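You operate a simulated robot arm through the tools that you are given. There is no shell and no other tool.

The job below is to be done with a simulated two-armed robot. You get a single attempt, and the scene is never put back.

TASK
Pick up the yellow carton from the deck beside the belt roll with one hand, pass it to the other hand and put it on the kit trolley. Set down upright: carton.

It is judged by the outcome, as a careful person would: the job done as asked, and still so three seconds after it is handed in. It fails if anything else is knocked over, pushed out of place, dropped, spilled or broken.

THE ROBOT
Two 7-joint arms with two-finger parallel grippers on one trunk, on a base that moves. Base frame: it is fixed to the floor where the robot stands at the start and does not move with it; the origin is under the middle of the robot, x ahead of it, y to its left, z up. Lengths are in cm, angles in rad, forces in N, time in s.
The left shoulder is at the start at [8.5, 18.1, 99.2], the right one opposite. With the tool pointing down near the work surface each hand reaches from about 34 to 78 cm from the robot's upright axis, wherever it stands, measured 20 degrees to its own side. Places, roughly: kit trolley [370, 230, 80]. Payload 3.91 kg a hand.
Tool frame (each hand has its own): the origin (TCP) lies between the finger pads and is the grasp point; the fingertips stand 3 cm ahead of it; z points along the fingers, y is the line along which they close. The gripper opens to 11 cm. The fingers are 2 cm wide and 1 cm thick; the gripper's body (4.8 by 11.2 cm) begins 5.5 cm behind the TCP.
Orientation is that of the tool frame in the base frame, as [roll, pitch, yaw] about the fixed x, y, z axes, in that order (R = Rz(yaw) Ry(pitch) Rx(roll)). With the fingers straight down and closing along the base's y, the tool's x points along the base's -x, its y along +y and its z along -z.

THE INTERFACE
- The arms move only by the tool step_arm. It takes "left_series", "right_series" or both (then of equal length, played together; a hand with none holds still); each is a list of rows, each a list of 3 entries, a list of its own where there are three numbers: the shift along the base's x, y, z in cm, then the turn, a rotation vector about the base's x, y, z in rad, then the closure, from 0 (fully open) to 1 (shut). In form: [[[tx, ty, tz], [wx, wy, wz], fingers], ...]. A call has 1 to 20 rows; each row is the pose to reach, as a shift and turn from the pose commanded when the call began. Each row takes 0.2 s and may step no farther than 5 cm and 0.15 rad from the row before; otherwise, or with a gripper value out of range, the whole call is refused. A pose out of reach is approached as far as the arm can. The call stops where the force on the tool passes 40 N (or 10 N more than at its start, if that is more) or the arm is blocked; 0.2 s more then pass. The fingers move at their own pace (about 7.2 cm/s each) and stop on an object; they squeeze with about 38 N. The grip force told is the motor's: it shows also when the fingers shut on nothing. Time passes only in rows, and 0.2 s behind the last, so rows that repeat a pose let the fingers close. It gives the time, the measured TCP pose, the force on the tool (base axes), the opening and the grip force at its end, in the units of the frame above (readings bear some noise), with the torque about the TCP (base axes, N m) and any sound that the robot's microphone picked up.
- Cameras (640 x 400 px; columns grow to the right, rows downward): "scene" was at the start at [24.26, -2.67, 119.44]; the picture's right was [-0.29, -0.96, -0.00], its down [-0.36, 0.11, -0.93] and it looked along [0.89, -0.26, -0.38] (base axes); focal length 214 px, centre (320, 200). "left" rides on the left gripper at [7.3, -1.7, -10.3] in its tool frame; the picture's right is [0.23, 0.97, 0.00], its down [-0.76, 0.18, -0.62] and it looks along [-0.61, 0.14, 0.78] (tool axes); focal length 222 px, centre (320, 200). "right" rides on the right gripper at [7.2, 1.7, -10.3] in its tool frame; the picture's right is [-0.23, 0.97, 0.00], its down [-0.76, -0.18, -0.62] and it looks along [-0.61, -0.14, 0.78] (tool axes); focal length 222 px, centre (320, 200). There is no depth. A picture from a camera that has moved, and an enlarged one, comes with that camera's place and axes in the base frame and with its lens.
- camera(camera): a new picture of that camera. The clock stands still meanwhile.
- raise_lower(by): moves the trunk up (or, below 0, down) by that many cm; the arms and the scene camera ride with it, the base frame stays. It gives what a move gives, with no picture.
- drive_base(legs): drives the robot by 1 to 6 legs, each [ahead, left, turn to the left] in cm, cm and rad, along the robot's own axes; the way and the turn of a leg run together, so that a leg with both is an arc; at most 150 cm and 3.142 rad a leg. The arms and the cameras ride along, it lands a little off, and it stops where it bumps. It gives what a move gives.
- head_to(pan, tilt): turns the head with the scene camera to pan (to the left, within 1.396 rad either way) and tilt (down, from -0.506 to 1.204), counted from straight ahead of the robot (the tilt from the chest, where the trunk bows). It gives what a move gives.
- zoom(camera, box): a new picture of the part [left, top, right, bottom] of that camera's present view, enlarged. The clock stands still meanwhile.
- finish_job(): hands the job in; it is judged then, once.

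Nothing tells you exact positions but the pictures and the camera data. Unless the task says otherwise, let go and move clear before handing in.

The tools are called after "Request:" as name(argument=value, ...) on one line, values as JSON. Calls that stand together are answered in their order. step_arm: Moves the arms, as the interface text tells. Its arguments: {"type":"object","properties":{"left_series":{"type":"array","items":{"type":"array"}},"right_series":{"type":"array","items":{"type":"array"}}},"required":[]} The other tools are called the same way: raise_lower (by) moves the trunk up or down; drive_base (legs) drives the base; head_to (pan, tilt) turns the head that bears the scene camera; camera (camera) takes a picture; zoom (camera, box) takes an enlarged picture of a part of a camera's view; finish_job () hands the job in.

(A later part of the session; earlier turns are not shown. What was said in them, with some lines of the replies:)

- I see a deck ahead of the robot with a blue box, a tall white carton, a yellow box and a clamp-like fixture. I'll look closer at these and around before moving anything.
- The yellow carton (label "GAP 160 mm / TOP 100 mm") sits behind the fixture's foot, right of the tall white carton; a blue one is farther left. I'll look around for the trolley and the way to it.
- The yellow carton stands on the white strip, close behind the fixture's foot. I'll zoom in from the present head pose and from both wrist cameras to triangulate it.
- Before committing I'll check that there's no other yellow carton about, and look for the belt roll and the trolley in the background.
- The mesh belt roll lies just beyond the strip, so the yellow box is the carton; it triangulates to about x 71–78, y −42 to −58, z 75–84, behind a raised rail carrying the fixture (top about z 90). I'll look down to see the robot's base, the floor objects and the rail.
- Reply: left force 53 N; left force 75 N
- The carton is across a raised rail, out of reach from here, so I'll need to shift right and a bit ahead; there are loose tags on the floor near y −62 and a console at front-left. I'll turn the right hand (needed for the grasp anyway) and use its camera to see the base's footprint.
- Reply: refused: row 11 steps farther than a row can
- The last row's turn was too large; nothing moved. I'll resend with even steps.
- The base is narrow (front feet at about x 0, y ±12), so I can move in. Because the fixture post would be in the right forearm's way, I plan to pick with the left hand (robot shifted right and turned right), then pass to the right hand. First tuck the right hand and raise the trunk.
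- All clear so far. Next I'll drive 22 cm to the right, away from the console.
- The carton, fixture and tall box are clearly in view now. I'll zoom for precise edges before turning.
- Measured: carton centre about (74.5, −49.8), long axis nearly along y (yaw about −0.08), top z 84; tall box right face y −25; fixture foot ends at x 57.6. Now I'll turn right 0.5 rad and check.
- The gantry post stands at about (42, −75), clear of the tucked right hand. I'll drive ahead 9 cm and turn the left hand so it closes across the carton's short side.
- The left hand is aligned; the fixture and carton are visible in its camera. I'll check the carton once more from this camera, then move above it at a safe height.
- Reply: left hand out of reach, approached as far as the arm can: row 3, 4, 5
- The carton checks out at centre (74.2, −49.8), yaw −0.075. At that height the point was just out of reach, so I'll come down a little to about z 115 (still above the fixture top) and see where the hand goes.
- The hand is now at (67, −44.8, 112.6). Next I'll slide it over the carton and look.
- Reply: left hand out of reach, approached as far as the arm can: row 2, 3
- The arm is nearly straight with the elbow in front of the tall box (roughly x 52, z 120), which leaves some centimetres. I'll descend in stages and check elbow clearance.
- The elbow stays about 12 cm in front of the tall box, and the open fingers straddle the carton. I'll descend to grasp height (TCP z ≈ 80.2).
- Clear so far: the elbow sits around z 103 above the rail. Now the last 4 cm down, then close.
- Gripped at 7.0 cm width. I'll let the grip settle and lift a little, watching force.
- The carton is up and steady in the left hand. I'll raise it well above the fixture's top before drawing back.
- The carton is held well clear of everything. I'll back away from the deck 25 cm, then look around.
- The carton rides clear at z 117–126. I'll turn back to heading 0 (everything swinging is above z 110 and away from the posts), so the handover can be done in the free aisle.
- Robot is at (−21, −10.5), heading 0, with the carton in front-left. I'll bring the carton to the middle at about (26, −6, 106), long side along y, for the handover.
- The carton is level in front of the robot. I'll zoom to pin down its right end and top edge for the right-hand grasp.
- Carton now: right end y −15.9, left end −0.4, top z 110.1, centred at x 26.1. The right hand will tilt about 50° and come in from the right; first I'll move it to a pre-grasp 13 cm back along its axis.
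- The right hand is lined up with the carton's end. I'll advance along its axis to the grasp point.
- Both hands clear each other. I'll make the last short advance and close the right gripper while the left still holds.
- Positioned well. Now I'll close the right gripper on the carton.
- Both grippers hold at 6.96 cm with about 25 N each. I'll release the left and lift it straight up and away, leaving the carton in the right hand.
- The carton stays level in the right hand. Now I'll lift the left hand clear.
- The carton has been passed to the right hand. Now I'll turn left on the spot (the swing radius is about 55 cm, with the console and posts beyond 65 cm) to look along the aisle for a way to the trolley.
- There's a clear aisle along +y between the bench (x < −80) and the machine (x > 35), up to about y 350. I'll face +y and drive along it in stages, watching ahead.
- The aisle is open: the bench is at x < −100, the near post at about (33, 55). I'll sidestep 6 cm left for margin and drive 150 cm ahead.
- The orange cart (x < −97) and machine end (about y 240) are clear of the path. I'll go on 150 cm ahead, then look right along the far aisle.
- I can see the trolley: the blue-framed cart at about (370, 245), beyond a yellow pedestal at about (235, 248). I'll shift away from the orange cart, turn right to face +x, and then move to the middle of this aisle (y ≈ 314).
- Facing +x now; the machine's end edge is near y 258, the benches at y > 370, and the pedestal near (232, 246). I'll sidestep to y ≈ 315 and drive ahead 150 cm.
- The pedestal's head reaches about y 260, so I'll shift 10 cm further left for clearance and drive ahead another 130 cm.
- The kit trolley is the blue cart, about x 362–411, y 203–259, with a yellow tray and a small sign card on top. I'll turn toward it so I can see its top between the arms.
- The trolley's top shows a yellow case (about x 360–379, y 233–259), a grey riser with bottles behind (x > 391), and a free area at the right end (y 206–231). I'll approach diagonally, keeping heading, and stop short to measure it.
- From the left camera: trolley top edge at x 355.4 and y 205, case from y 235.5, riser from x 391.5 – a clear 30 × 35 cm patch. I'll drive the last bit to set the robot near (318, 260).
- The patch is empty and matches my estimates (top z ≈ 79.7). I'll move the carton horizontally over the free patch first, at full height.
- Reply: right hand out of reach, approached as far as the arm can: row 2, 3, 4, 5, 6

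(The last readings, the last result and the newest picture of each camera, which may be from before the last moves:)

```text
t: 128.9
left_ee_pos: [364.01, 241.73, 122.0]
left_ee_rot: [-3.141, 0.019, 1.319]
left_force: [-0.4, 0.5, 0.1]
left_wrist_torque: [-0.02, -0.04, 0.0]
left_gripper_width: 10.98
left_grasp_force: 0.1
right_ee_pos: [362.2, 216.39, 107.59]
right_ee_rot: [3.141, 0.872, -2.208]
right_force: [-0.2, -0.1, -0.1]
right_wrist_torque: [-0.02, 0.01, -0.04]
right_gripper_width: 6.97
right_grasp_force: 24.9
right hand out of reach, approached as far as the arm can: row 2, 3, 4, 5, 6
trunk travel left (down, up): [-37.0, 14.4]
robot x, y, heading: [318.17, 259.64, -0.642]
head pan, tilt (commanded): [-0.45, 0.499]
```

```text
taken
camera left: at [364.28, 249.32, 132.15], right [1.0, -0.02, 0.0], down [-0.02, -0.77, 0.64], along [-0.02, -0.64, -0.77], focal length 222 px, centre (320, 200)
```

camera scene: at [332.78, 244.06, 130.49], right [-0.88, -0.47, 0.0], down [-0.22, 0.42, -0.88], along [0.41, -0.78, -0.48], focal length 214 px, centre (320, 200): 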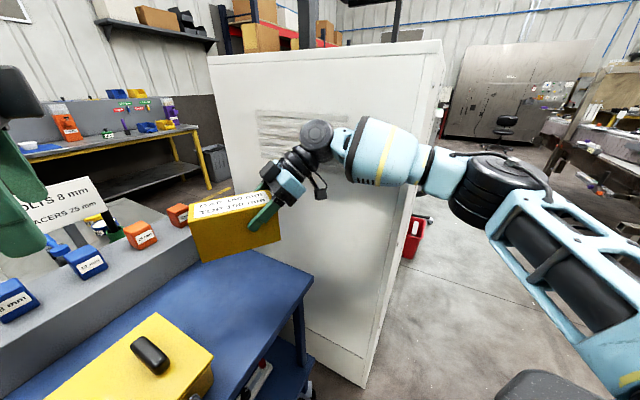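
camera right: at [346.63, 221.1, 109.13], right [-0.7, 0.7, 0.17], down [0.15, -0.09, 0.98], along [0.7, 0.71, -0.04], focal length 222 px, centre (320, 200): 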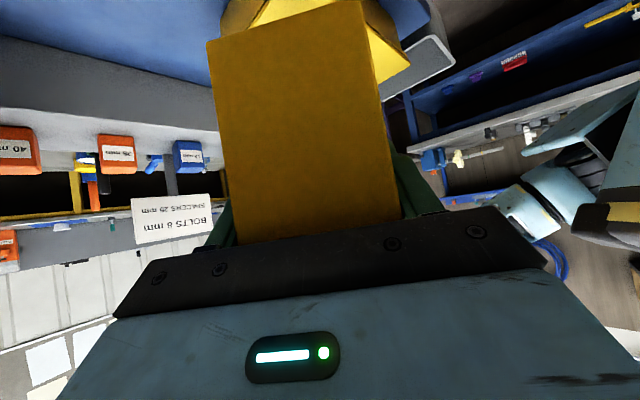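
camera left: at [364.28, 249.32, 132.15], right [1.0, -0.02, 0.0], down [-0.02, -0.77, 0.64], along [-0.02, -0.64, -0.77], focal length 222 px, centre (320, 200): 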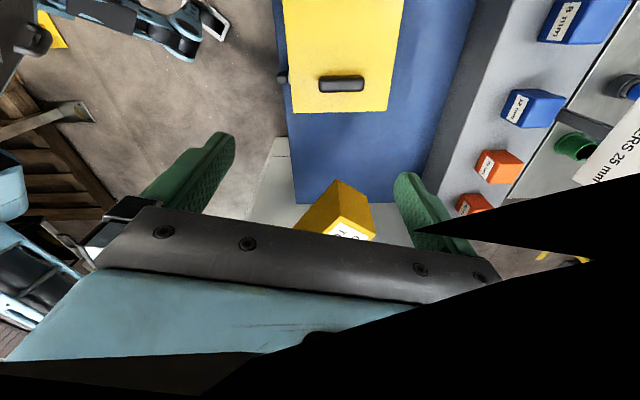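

The right arm ran short of reach: the hand is at (362.2, 216.4), carton centre about (364.5, 219.5). Reach should improve lower down, so I'll descend partway here (nothing under it but the bare top) and then try to shift further in.

Request:
step_arm(right_series=[[[0, 0, -3.5], [0, 0, 0], 1], [[0, 0, -7], [0, 0, 0], 1], [[0, 0, -10.5], [0, 0, 0], 1], [[2.5, 0, -12], [0, 0, 0], 1], [[5, 0, -12], [0, 0, 0], 1], [[5, 0, -12], [0, 0, 0], 1]])

Request:
camera(camera="scene")

Request:
camera(camera="left")

```text
t: 130.3
left_ee_pos: [363.98, 241.79, 122.02]
left_ee_rot: [-3.139, 0.018, 1.318]
left_force: [-0.2, -0.2, -0.6]
left_wrist_torque: [-0.04, 0.0, 0.0]
left_gripper_width: 11.01
left_grasp_force: 0.1
right_ee_pos: [362.79, 215.94, 96.2]
right_ee_rot: [3.141, 0.872, -2.209]
right_force: [-1.1, 0.8, -1.2]
right_wrist_torque: [-0.01, 0.04, 0.03]
right_gripper_width: 6.96
right_grasp_force: 24.9
right hand out of reach, approached as far as the arm can: row 4, 5, 6
trunk travel left (down, up): [-37.0, 14.4]
robot x, y, heading: [318.46, 259.34, -0.633]
head pan, tilt (commanded): [-0.45, 0.499]
```

```text
taken
camera scene: at [332.78, 244.02, 130.49], right [-0.88, -0.47, 0.0], down [-0.22, 0.42, -0.88], along [0.41, -0.78, -0.48], focal length 214 px, centre (320, 200)
```

scene: 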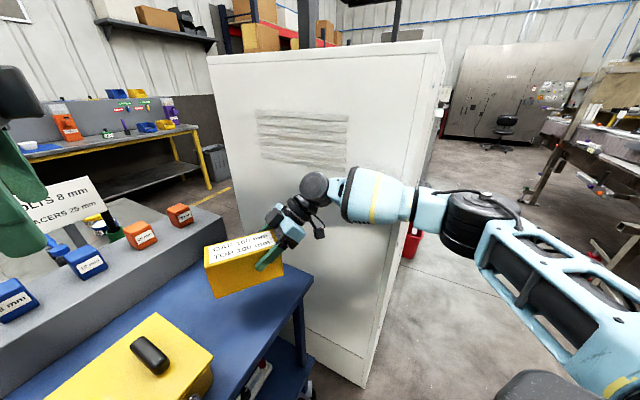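

```text
taken
camera left: at [364.28, 249.26, 132.14], right [1.0, -0.02, 0.0], down [-0.02, -0.77, 0.64], along [-0.02, -0.64, -0.77], focal length 222 px, centre (320, 200)
```

left: 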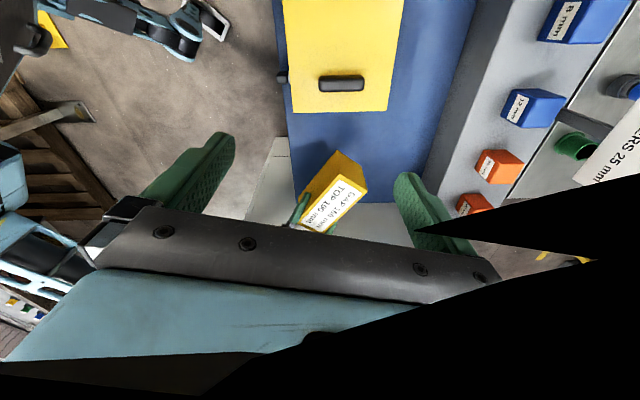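

The carton is already fully above the top, about 2 cm inside the near edge. A small turn to the left (0.065 rad) will centre it better, at about (367.8, 222).

Request:
drive_base(legs=[[0, 0, 0.065]])

Request:
camera(camera="left")

Request:
camera(camera="scene")

Request:
zoom(camera="left", box=[240, 80, 480, 240])

```text
t: 131.2
left_ee_pos: [365.15, 244.71, 121.93]
left_ee_rot: [3.141, 0.018, 1.38]
left_force: [-0.2, -0.1, -0.5]
left_wrist_torque: [0.02, 0.04, 0.0]
left_gripper_width: 11.01
left_grasp_force: 0.1
right_ee_pos: [365.44, 218.82, 96.21]
right_ee_rot: [3.141, 0.871, -2.143]
right_force: [0.6, -0.1, -1.4]
right_wrist_torque: [-0.02, 0.02, -0.01]
right_gripper_width: 6.98
right_grasp_force: 24.6
trunk travel left (down, up): [-37.0, 14.4]
robot x, y, heading: [318.45, 259.48, -0.567]
head pan, tilt (commanded): [-0.45, 0.499]
```

```text
taken
camera left: at [364.82, 252.2, 132.14], right [1.0, 0.04, 0.0], down [0.03, -0.77, 0.64], along [0.02, -0.64, -0.77], focal length 222 px, centre (320, 200)
```

left: 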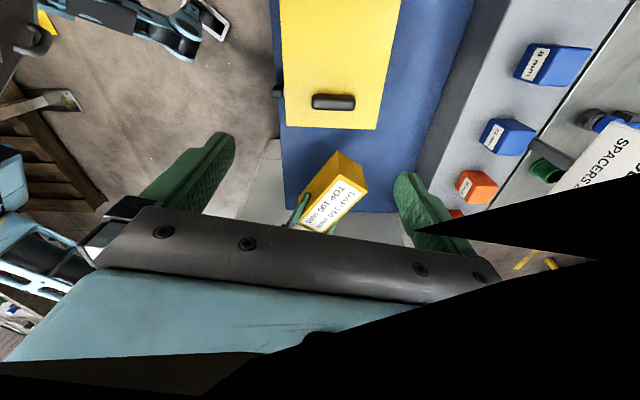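

```text
taken
camera scene: at [333.74, 244.97, 130.49], right [-0.85, -0.52, 0.0], down [-0.25, 0.41, -0.88], along [0.46, -0.75, -0.48], focal length 214 px, centre (320, 200)
```

scene: 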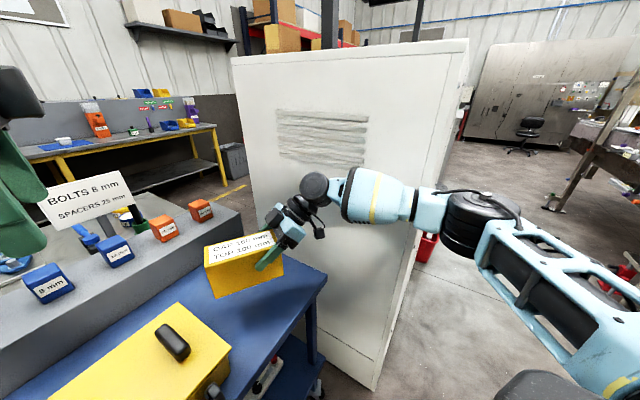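

```text
2.50 times, centred on (360, 160) of left
camera zoom: at [364.82, 252.2, 132.14], right [1.0, 0.04, 0.0], down [0.03, -0.77, 0.64], along [0.02, -0.64, -0.77], focal length 555 px, centre (220, 300)
```

zoom: 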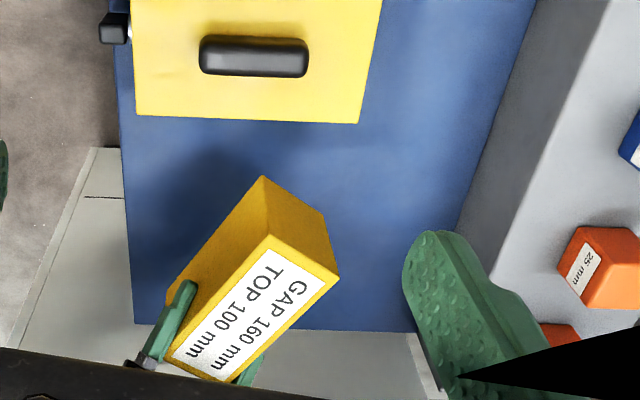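

The carton is nicely over the clear blue area: footprint x 360–375, y 214–230.5, 5 cm from the case. I'll descend most of the way.

Request:
step_arm(right_series=[[[0, 0, -2.5], [0, 0, 0], 1], [[0, 0, -5], [0, 0, 0], 1], [[0, 0, -7], [0, 0, 0], 1], [[0, 0, -8], [0, 0, 0], 1], [[0, 0, -8], [0, 0, 0], 1]])

Request:
zoom(camera="scene", box=[160, 170, 400, 320])

Request:
zoom(camera="left", box=[240, 80, 480, 240])

Request:
camera(camera="right")

```text
t: 132.3
left_ee_pos: [365.04, 244.6, 122.05]
left_ee_rot: [-3.141, 0.018, 1.38]
left_force: [0.2, 0.1, 0.6]
left_wrist_torque: [0.04, -0.02, 0.0]
left_gripper_width: 10.99
left_grasp_force: 0.1
right_ee_pos: [364.58, 218.72, 88.36]
right_ee_rot: [3.141, 0.871, -2.145]
right_force: [-0.3, -0.2, -0.7]
right_wrist_torque: [-0.04, 0.05, -0.01]
right_gripper_width: 6.97
right_grasp_force: 24.9
right hand out of reach, approached as far as the arm can: row 2, 3, 4, 5
trunk travel left (down, up): [-37.0, 14.4]
robot x, y, heading: [318.43, 259.17, -0.569]
head pan, tilt (commanded): [-0.45, 0.499]
```

```text
2.67 times, centred on (280, 245) of scene
camera zoom: at [333.73, 244.96, 130.49], right [-0.85, -0.52, 0.0], down [-0.25, 0.41, -0.88], along [0.46, -0.75, -0.48], focal length 572 px, centre (427, 80)
```

zoom: 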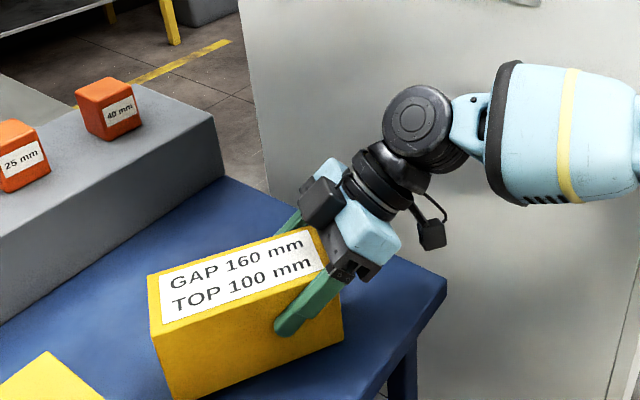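

```text
2.50 times, centred on (360, 160) of left
camera zoom: at [364.81, 252.2, 132.15], right [1.0, 0.04, 0.0], down [0.03, -0.77, 0.64], along [0.02, -0.64, -0.77], focal length 555 px, centre (220, 300)
```

zoom: 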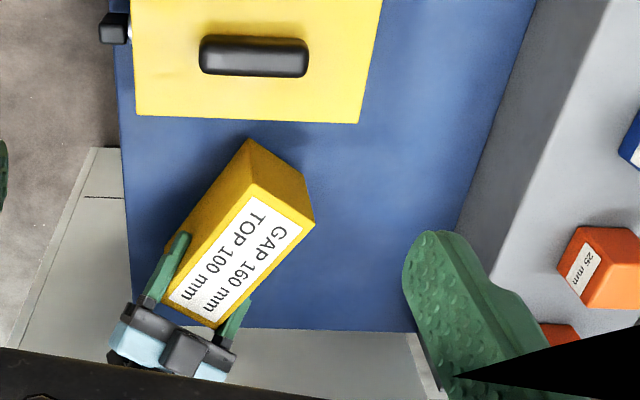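

```text
taken
camera right: at [356.34, 209.18, 89.54], right [-0.74, 0.65, 0.17], down [0.16, -0.08, 0.98], along [0.66, 0.75, -0.04], focal length 222 px, centre (320, 200)
```

right: 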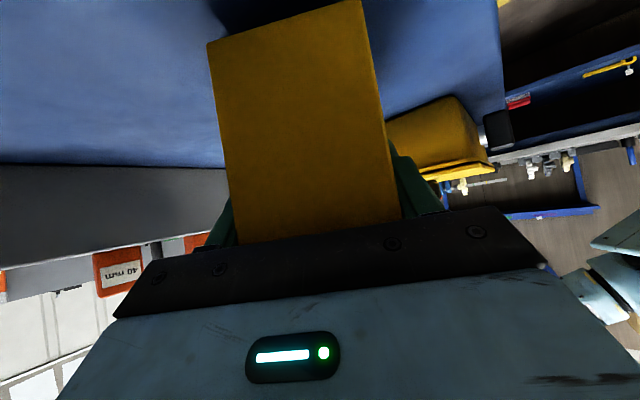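

Close above the top now (bottom about z 81.4). The arm is at its reach limit, so I'll do the last bit with the trunk in small steps, watching the force.

Request:
raise_lower(by=-0.9)

Request:
zoom(camera="scene", box=[160, 200, 340, 330])

```text
t: 132.9
left_ee_pos: [365.03, 244.58, 121.1]
left_ee_rot: [3.141, 0.016, 1.38]
left_force: [-0.6, -0.4, -0.1]
left_wrist_torque: [0.01, 0.01, -0.02]
left_gripper_width: 10.98
left_grasp_force: 0.0
right_ee_pos: [364.61, 218.76, 87.31]
right_ee_rot: [3.141, 0.871, -2.143]
right_force: [-0.3, -0.2, -1.2]
right_wrist_torque: [-0.06, 0.02, 0.0]
right_gripper_width: 7.0
right_grasp_force: 25.1
trunk travel left (down, up): [-36.1, 15.3]
robot x, y, heading: [318.89, 259.43, -0.572]
head pan, tilt (commanded): [-0.45, 0.499]
```

```text
3.08 times, centred on (250, 265) of scene
camera zoom: at [333.96, 244.82, 129.53], right [-0.85, -0.52, 0.0], down [-0.25, 0.41, -0.88], along [0.46, -0.75, -0.48], focal length 660 px, centre (535, 0)
```

zoom: 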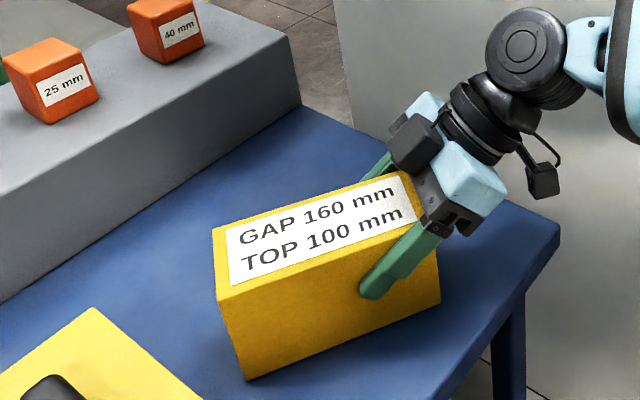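

Request:
raise_lower(by=-0.4)

Request:
raise_lower(by=-0.3)

Request:
zoom(camera="scene", box=[160, 200, 340, 330])

```text
t: 133.5
left_ee_pos: [365.04, 244.64, 120.75]
left_ee_rot: [-3.141, 0.017, 1.383]
left_force: [0.1, -0.1, 1.0]
left_wrist_torque: [-0.05, -0.02, -0.03]
left_gripper_width: 10.98
left_grasp_force: 0.1
right_ee_pos: [364.75, 218.82, 87.27]
right_ee_rot: [-3.141, 0.872, -2.144]
right_force: [-1.6, -0.6, 4.1]
right_wrist_torque: [0.6, -0.15, 0.06]
right_gripper_width: 6.97
right_grasp_force: 25.0
trunk travel left (down, up): [-35.7, 15.7]
robot x, y, heading: [318.55, 259.64, -0.572]
head pan, tilt (commanded): [-0.45, 0.499]
```

```text
t: 134.0
left_ee_pos: [364.93, 244.74, 120.46]
left_ee_rot: [3.141, 0.019, 1.381]
left_force: [0.3, 0.2, -0.5]
left_wrist_torque: [-0.01, 0.05, -0.02]
left_gripper_width: 11.0
left_grasp_force: 0.1
right_ee_pos: [364.7, 218.92, 87.17]
right_ee_rot: [-3.134, 0.875, -2.14]
right_force: [-3.2, -1.2, 20.4]
right_wrist_torque: [0.36, 0.45, 0.18]
right_gripper_width: 6.97
right_grasp_force: 24.9
trunk travel left (down, up): [-35.4, 16.0]
robot x, y, heading: [318.3, 259.0, -0.575]
head pan, tilt (commanded): [-0.45, 0.499]
```

```text
3.08 times, centred on (250, 265) of scene
camera zoom: at [334.0, 244.77, 128.84], right [-0.85, -0.52, 0.0], down [-0.25, 0.41, -0.88], along [0.46, -0.75, -0.48], focal length 660 px, centre (535, 0)
```

zoom: 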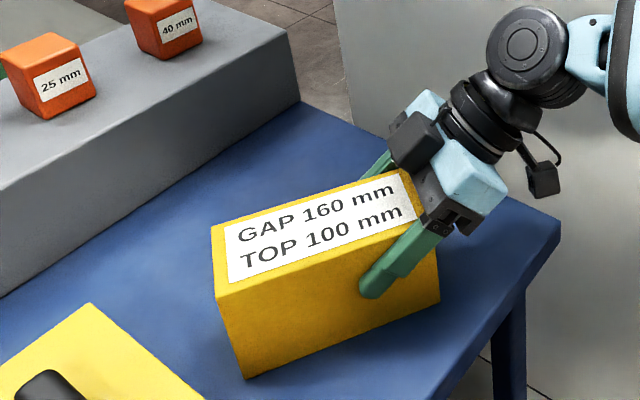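

The carton is on the trolley: the upward force rose to 20 N. I'll ease off slightly, then open the right gripper slowly.

Request:
raise_lower(by=0.3)

Request:
zoom(camera="scene", box=[160, 200, 340, 330])

Request:
zoom(camera="left", box=[240, 80, 480, 240])

```text
t: 134.5
left_ee_pos: [365.1, 244.64, 120.64]
left_ee_rot: [-3.141, 0.018, 1.38]
left_force: [0.1, 0.5, 0.5]
left_wrist_torque: [-0.01, 0.0, -0.01]
left_gripper_width: 10.97
left_grasp_force: 0.1
right_ee_pos: [364.63, 218.81, 87.05]
right_ee_rot: [-3.138, 0.87, -2.141]
right_force: [2.6, -1.1, 14.0]
right_wrist_torque: [0.12, -0.23, -0.11]
right_gripper_width: 6.99
right_grasp_force: 24.7
trunk travel left (down, up): [-35.7, 15.7]
robot x, y, heading: [318.7, 259.6, -0.574]
head pan, tilt (commanded): [-0.45, 0.499]
```

```text
3.08 times, centred on (250, 265) of scene
camera zoom: at [334.02, 244.81, 129.13], right [-0.85, -0.52, 0.0], down [-0.25, 0.41, -0.88], along [0.46, -0.75, -0.48], focal length 660 px, centre (535, 0)
```

zoom: 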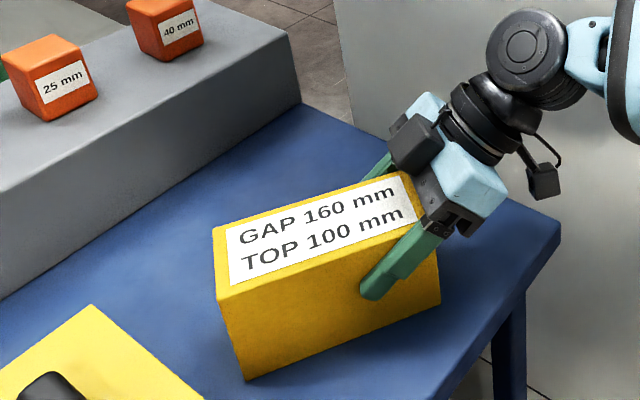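

```text
2.50 times, centred on (360, 160) of left
camera zoom: at [364.77, 252.28, 130.87], right [1.0, 0.04, 0.0], down [0.03, -0.77, 0.64], along [0.02, -0.64, -0.77], focal length 555 px, centre (220, 300)
```

zoom: 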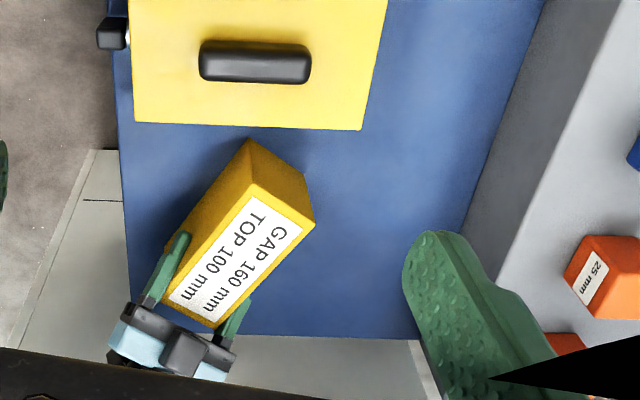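

Request:
step_arm(right_series=[[[0, 0, 0], [0, 0, 0], 0.33], [[0, 0, 0], [0, 0, 0], 0.25], [[0, 0, 0], [0, 0, 0], 0.1], [[0, 0, 0], [0, 0, 0], 0], [[0, 0, 0], [0, 0, 0], 0], [[0, 0, 0], [0, 0, 0], 0]])

Request:
zoom(camera="scene", box=[160, 200, 340, 330])

Request:
zoom(camera="left", box=[240, 80, 480, 240])

```text
t: 135.9
left_ee_pos: [365.0, 244.71, 120.77]
left_ee_rot: [-3.141, 0.018, 1.381]
left_force: [0.0, -0.2, 0.9]
left_wrist_torque: [0.02, 0.0, 0.01]
left_gripper_width: 11.01
left_grasp_force: 0.1
right_ee_pos: [364.53, 218.73, 87.08]
right_ee_rot: [-3.142, 0.87, -2.144]
right_force: [-0.4, -0.5, 0.6]
right_wrist_torque: [0.02, 0.02, -0.03]
right_gripper_width: 11.03
right_grasp_force: 0.1
trunk travel left (down, up): [-35.7, 15.7]
robot x, y, heading: [318.97, 259.67, -0.57]
head pan, tilt (commanded): [-0.45, 0.499]
```

```text
3.08 times, centred on (250, 265) of scene
camera zoom: at [334.07, 244.75, 129.11], right [-0.85, -0.52, 0.0], down [-0.25, 0.41, -0.88], along [0.46, -0.75, -0.48], focal length 660 px, centre (535, 0)
```

zoom: 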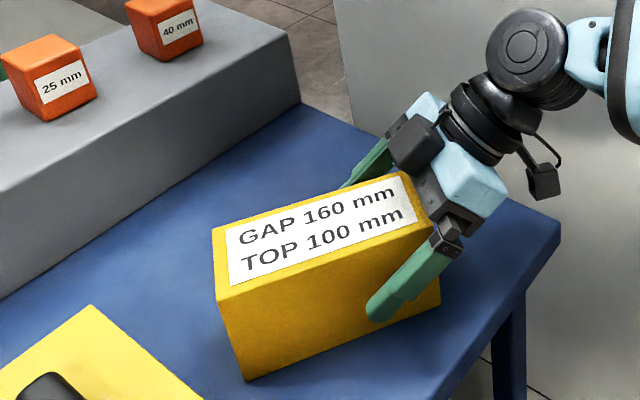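

```text
2.50 times, centred on (360, 160) of left
camera zoom: at [364.81, 252.2, 130.85], right [1.0, 0.04, 0.0], down [0.03, -0.77, 0.64], along [0.02, -0.64, -0.77], focal length 555 px, centre (220, 300)
```

zoom: 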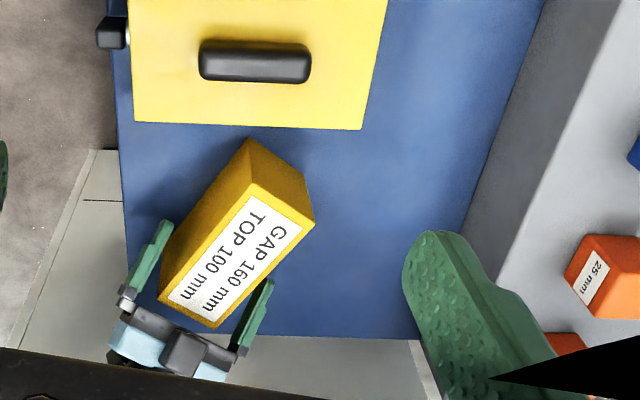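

Released: the carton stands flat and the fingers have about 2 cm clearance each side. I'll lift the hand straight up with the trunk.

Request:
raise_lower(by=5)

Request:
raise_lower(by=7)

Request:
camera(camera="scene")

Request:
camera(camera="left")

```text
t: 136.8
left_ee_pos: [365.17, 244.71, 125.58]
left_ee_rot: [-3.141, 0.018, 1.379]
left_force: [0.6, -0.7, 0.2]
left_wrist_torque: [0.03, 0.01, -0.01]
left_gripper_width: 10.99
left_grasp_force: 0.0
right_ee_pos: [364.78, 218.62, 94.61]
right_ee_rot: [-3.071, 0.87, -2.091]
right_force: [0.0, -0.2, -0.2]
right_wrist_torque: [-0.01, 0.01, 0.0]
right_gripper_width: 11.01
right_grasp_force: 0.1
trunk travel left (down, up): [-40.7, 10.7]
robot x, y, heading: [318.72, 259.65, -0.574]
head pan, tilt (commanded): [-0.45, 0.499]
```

```text
t: 137.9
left_ee_pos: [365.12, 244.52, 132.54]
left_ee_rot: [-3.14, 0.016, 1.38]
left_force: [1.7, -0.9, -0.2]
left_wrist_torque: [-0.03, -0.01, 0.01]
left_gripper_width: 11.0
left_grasp_force: 0.0
right_ee_pos: [364.54, 218.73, 112.13]
right_ee_rot: [-2.811, 0.845, -1.896]
right_force: [-0.2, 0.2, -0.7]
right_wrist_torque: [-0.01, -0.02, 0.01]
right_gripper_width: 11.01
right_grasp_force: 0.1
trunk travel left (down, up): [-47.7, 3.7]
robot x, y, heading: [318.26, 259.43, -0.571]
head pan, tilt (commanded): [-0.45, 0.499]
```

```text
taken
camera scene: at [328.18, 248.53, 143.17], right [-0.85, -0.52, 0.0], down [-0.25, 0.41, -0.88], along [0.46, -0.75, -0.48], focal length 214 px, centre (320, 200)
```

scene: 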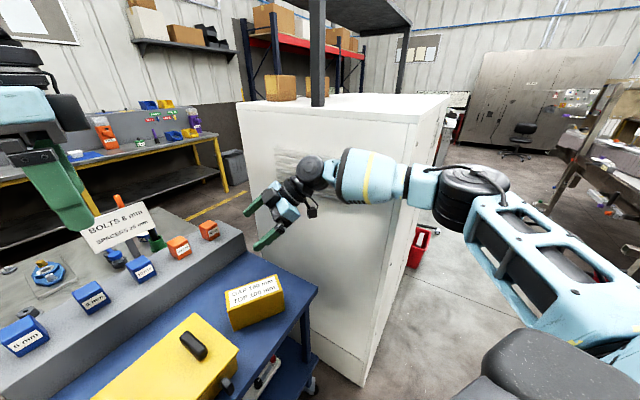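

```text
taken
camera left: at [364.94, 252.11, 142.68], right [1.0, 0.04, -0.01], down [0.03, -0.77, 0.64], along [0.02, -0.63, -0.77], focal length 222 px, centre (320, 200)
```

left: 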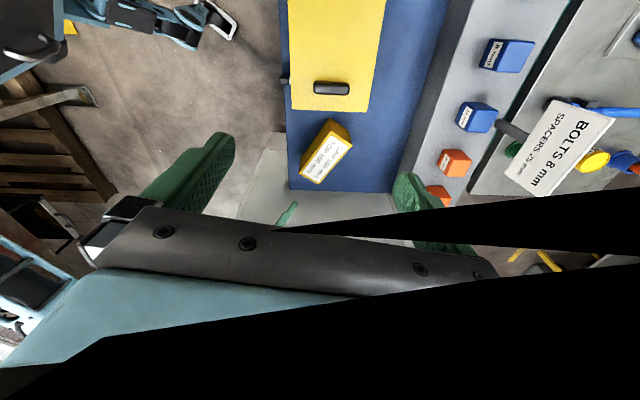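

The carton stands upright on the trolley and nothing else has moved. I'll draw the right hand back toward the robot, then back the base off a little.

Request:
step_arm(right_series=[[[-3, 2, 1], [0, 0, 0], 0], [[-6, 4, 2], [0, 0, 0], 0], [[-9, 6, 3], [0, 0, 0], 0], [[-12, 8, 4], [0, 0, 0], 0]])

Request:
drive_base(legs=[[-18, 0, 0]])

Request:
camera(camera="scene")

Request:
camera(camera="left")

Request:
head_to(pan=0.0, tilt=0.45)

Request:
camera(camera="scene")

```text
t: 138.9
left_ee_pos: [364.92, 244.73, 132.67]
left_ee_rot: [3.14, 0.019, 1.38]
left_force: [0.1, -0.1, -0.7]
left_wrist_torque: [-0.02, 0.01, 0.02]
left_gripper_width: 11.02
left_grasp_force: 0.1
right_ee_pos: [352.23, 226.89, 116.2]
right_ee_rot: [-2.805, 0.845, -1.892]
right_force: [-0.4, 0.9, -0.6]
right_wrist_torque: [0.0, 0.0, -0.02]
right_gripper_width: 11.0
right_grasp_force: 0.0
trunk travel left (down, up): [-47.7, 3.7]
robot x, y, heading: [318.31, 259.75, -0.576]
head pan, tilt (commanded): [-0.45, 0.499]
```

```text
t: 140.4
left_ee_pos: [350.15, 254.26, 132.72]
left_ee_rot: [-3.141, 0.018, 1.38]
left_force: [-0.3, -0.1, -0.3]
left_wrist_torque: [0.03, -0.01, 0.01]
left_gripper_width: 11.01
left_grasp_force: 0.1
right_ee_pos: [337.53, 236.29, 116.28]
right_ee_rot: [-2.805, 0.844, -1.891]
right_force: [-0.4, -0.1, 0.1]
right_wrist_torque: [0.03, 0.01, -0.02]
right_gripper_width: 11.0
right_grasp_force: 0.1
trunk travel left (down, up): [-47.7, 3.7]
robot x, y, heading: [303.4, 269.13, -0.569]
head pan, tilt (commanded): [-0.45, 0.499]
```

```text
taken
camera scene: at [313.27, 258.13, 143.19], right [-0.85, -0.52, 0.0], down [-0.25, 0.41, -0.88], along [0.46, -0.75, -0.48], focal length 214 px, centre (320, 200)
```

scene: 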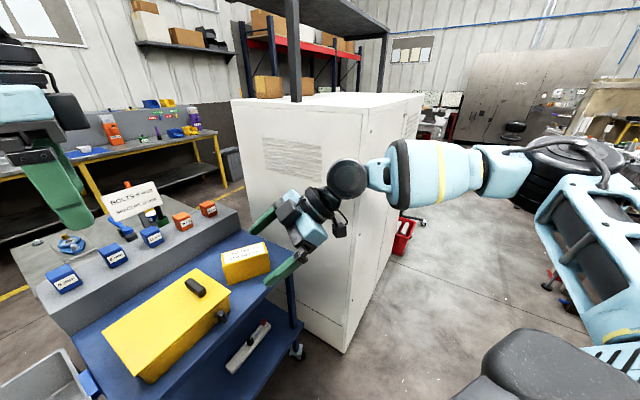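

```text
taken
camera left: at [349.98, 261.74, 142.81], right [1.0, 0.04, 0.0], down [0.03, -0.77, 0.64], along [0.02, -0.64, -0.77], focal length 222 px, centre (320, 200)
```

left: 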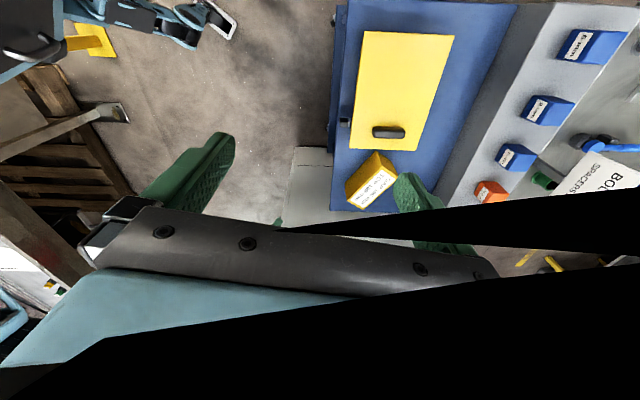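

```text
t: 141.3
left_ee_pos: [350.21, 254.15, 132.57]
left_ee_rot: [-3.14, 0.017, 1.381]
left_force: [0.0, 0.5, 0.8]
left_wrist_torque: [0.01, 0.0, -0.02]
left_gripper_width: 11.0
left_grasp_force: 0.1
right_ee_pos: [337.57, 236.33, 116.24]
right_ee_rot: [-2.807, 0.844, -1.892]
right_force: [-0.4, -0.5, -0.2]
right_wrist_torque: [0.0, -0.02, 0.01]
right_gripper_width: 10.98
right_grasp_force: 0.1
trunk travel left (down, up): [-47.7, 3.7]
robot x, y, heading: [302.97, 268.72, -0.567]
head pan, tilt (commanded): [0.0, 0.45]
```

```text
taken
camera scene: at [316.25, 260.91, 143.65], right [-0.54, -0.84, 0.0], down [-0.37, 0.24, -0.9], along [0.76, -0.49, -0.44], focal length 214 px, centre (320, 200)
```

scene: 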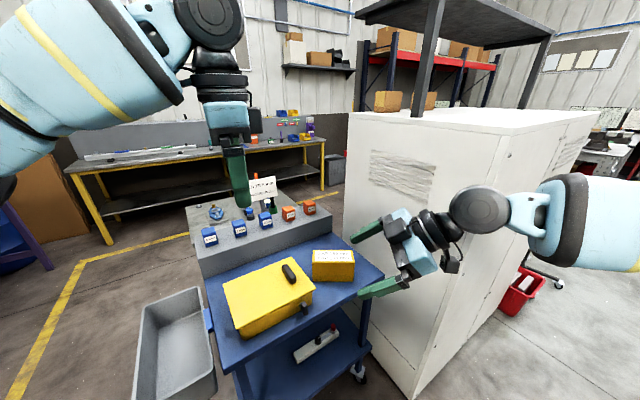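

The yellow carton stands upright on the kit trolley with its label up. The yellow case, the bottles and the sign are where they were, and both hands are empty and clear, so I'm handing in.

Request:
finish_job()

```text
The job is handed in.
```

The yellow carton is on the kit trolley, upright with its label facing up, and I've handed the job in.

- **Pick and pass:** I picked it up from the deck with the left hand and passed it to the right hand in the aisle. The right hand carried it round the end of the machine.
- **Placement:** It sits in the clear space at the right end of the trolley top, about 5 cm from the yellow case.
- **Surroundings:** As far as the pictures show, nothing else on the deck, the floor or the trolley was moved. Early on, two head turns toward the right stopped short, and the left arm read a brief push of up to about 75 N. That was probably the head touching the arm, and I saw no effect from it.
- **Finish:** Both grippers are empty and open, and the robot has backed away from the trolley.
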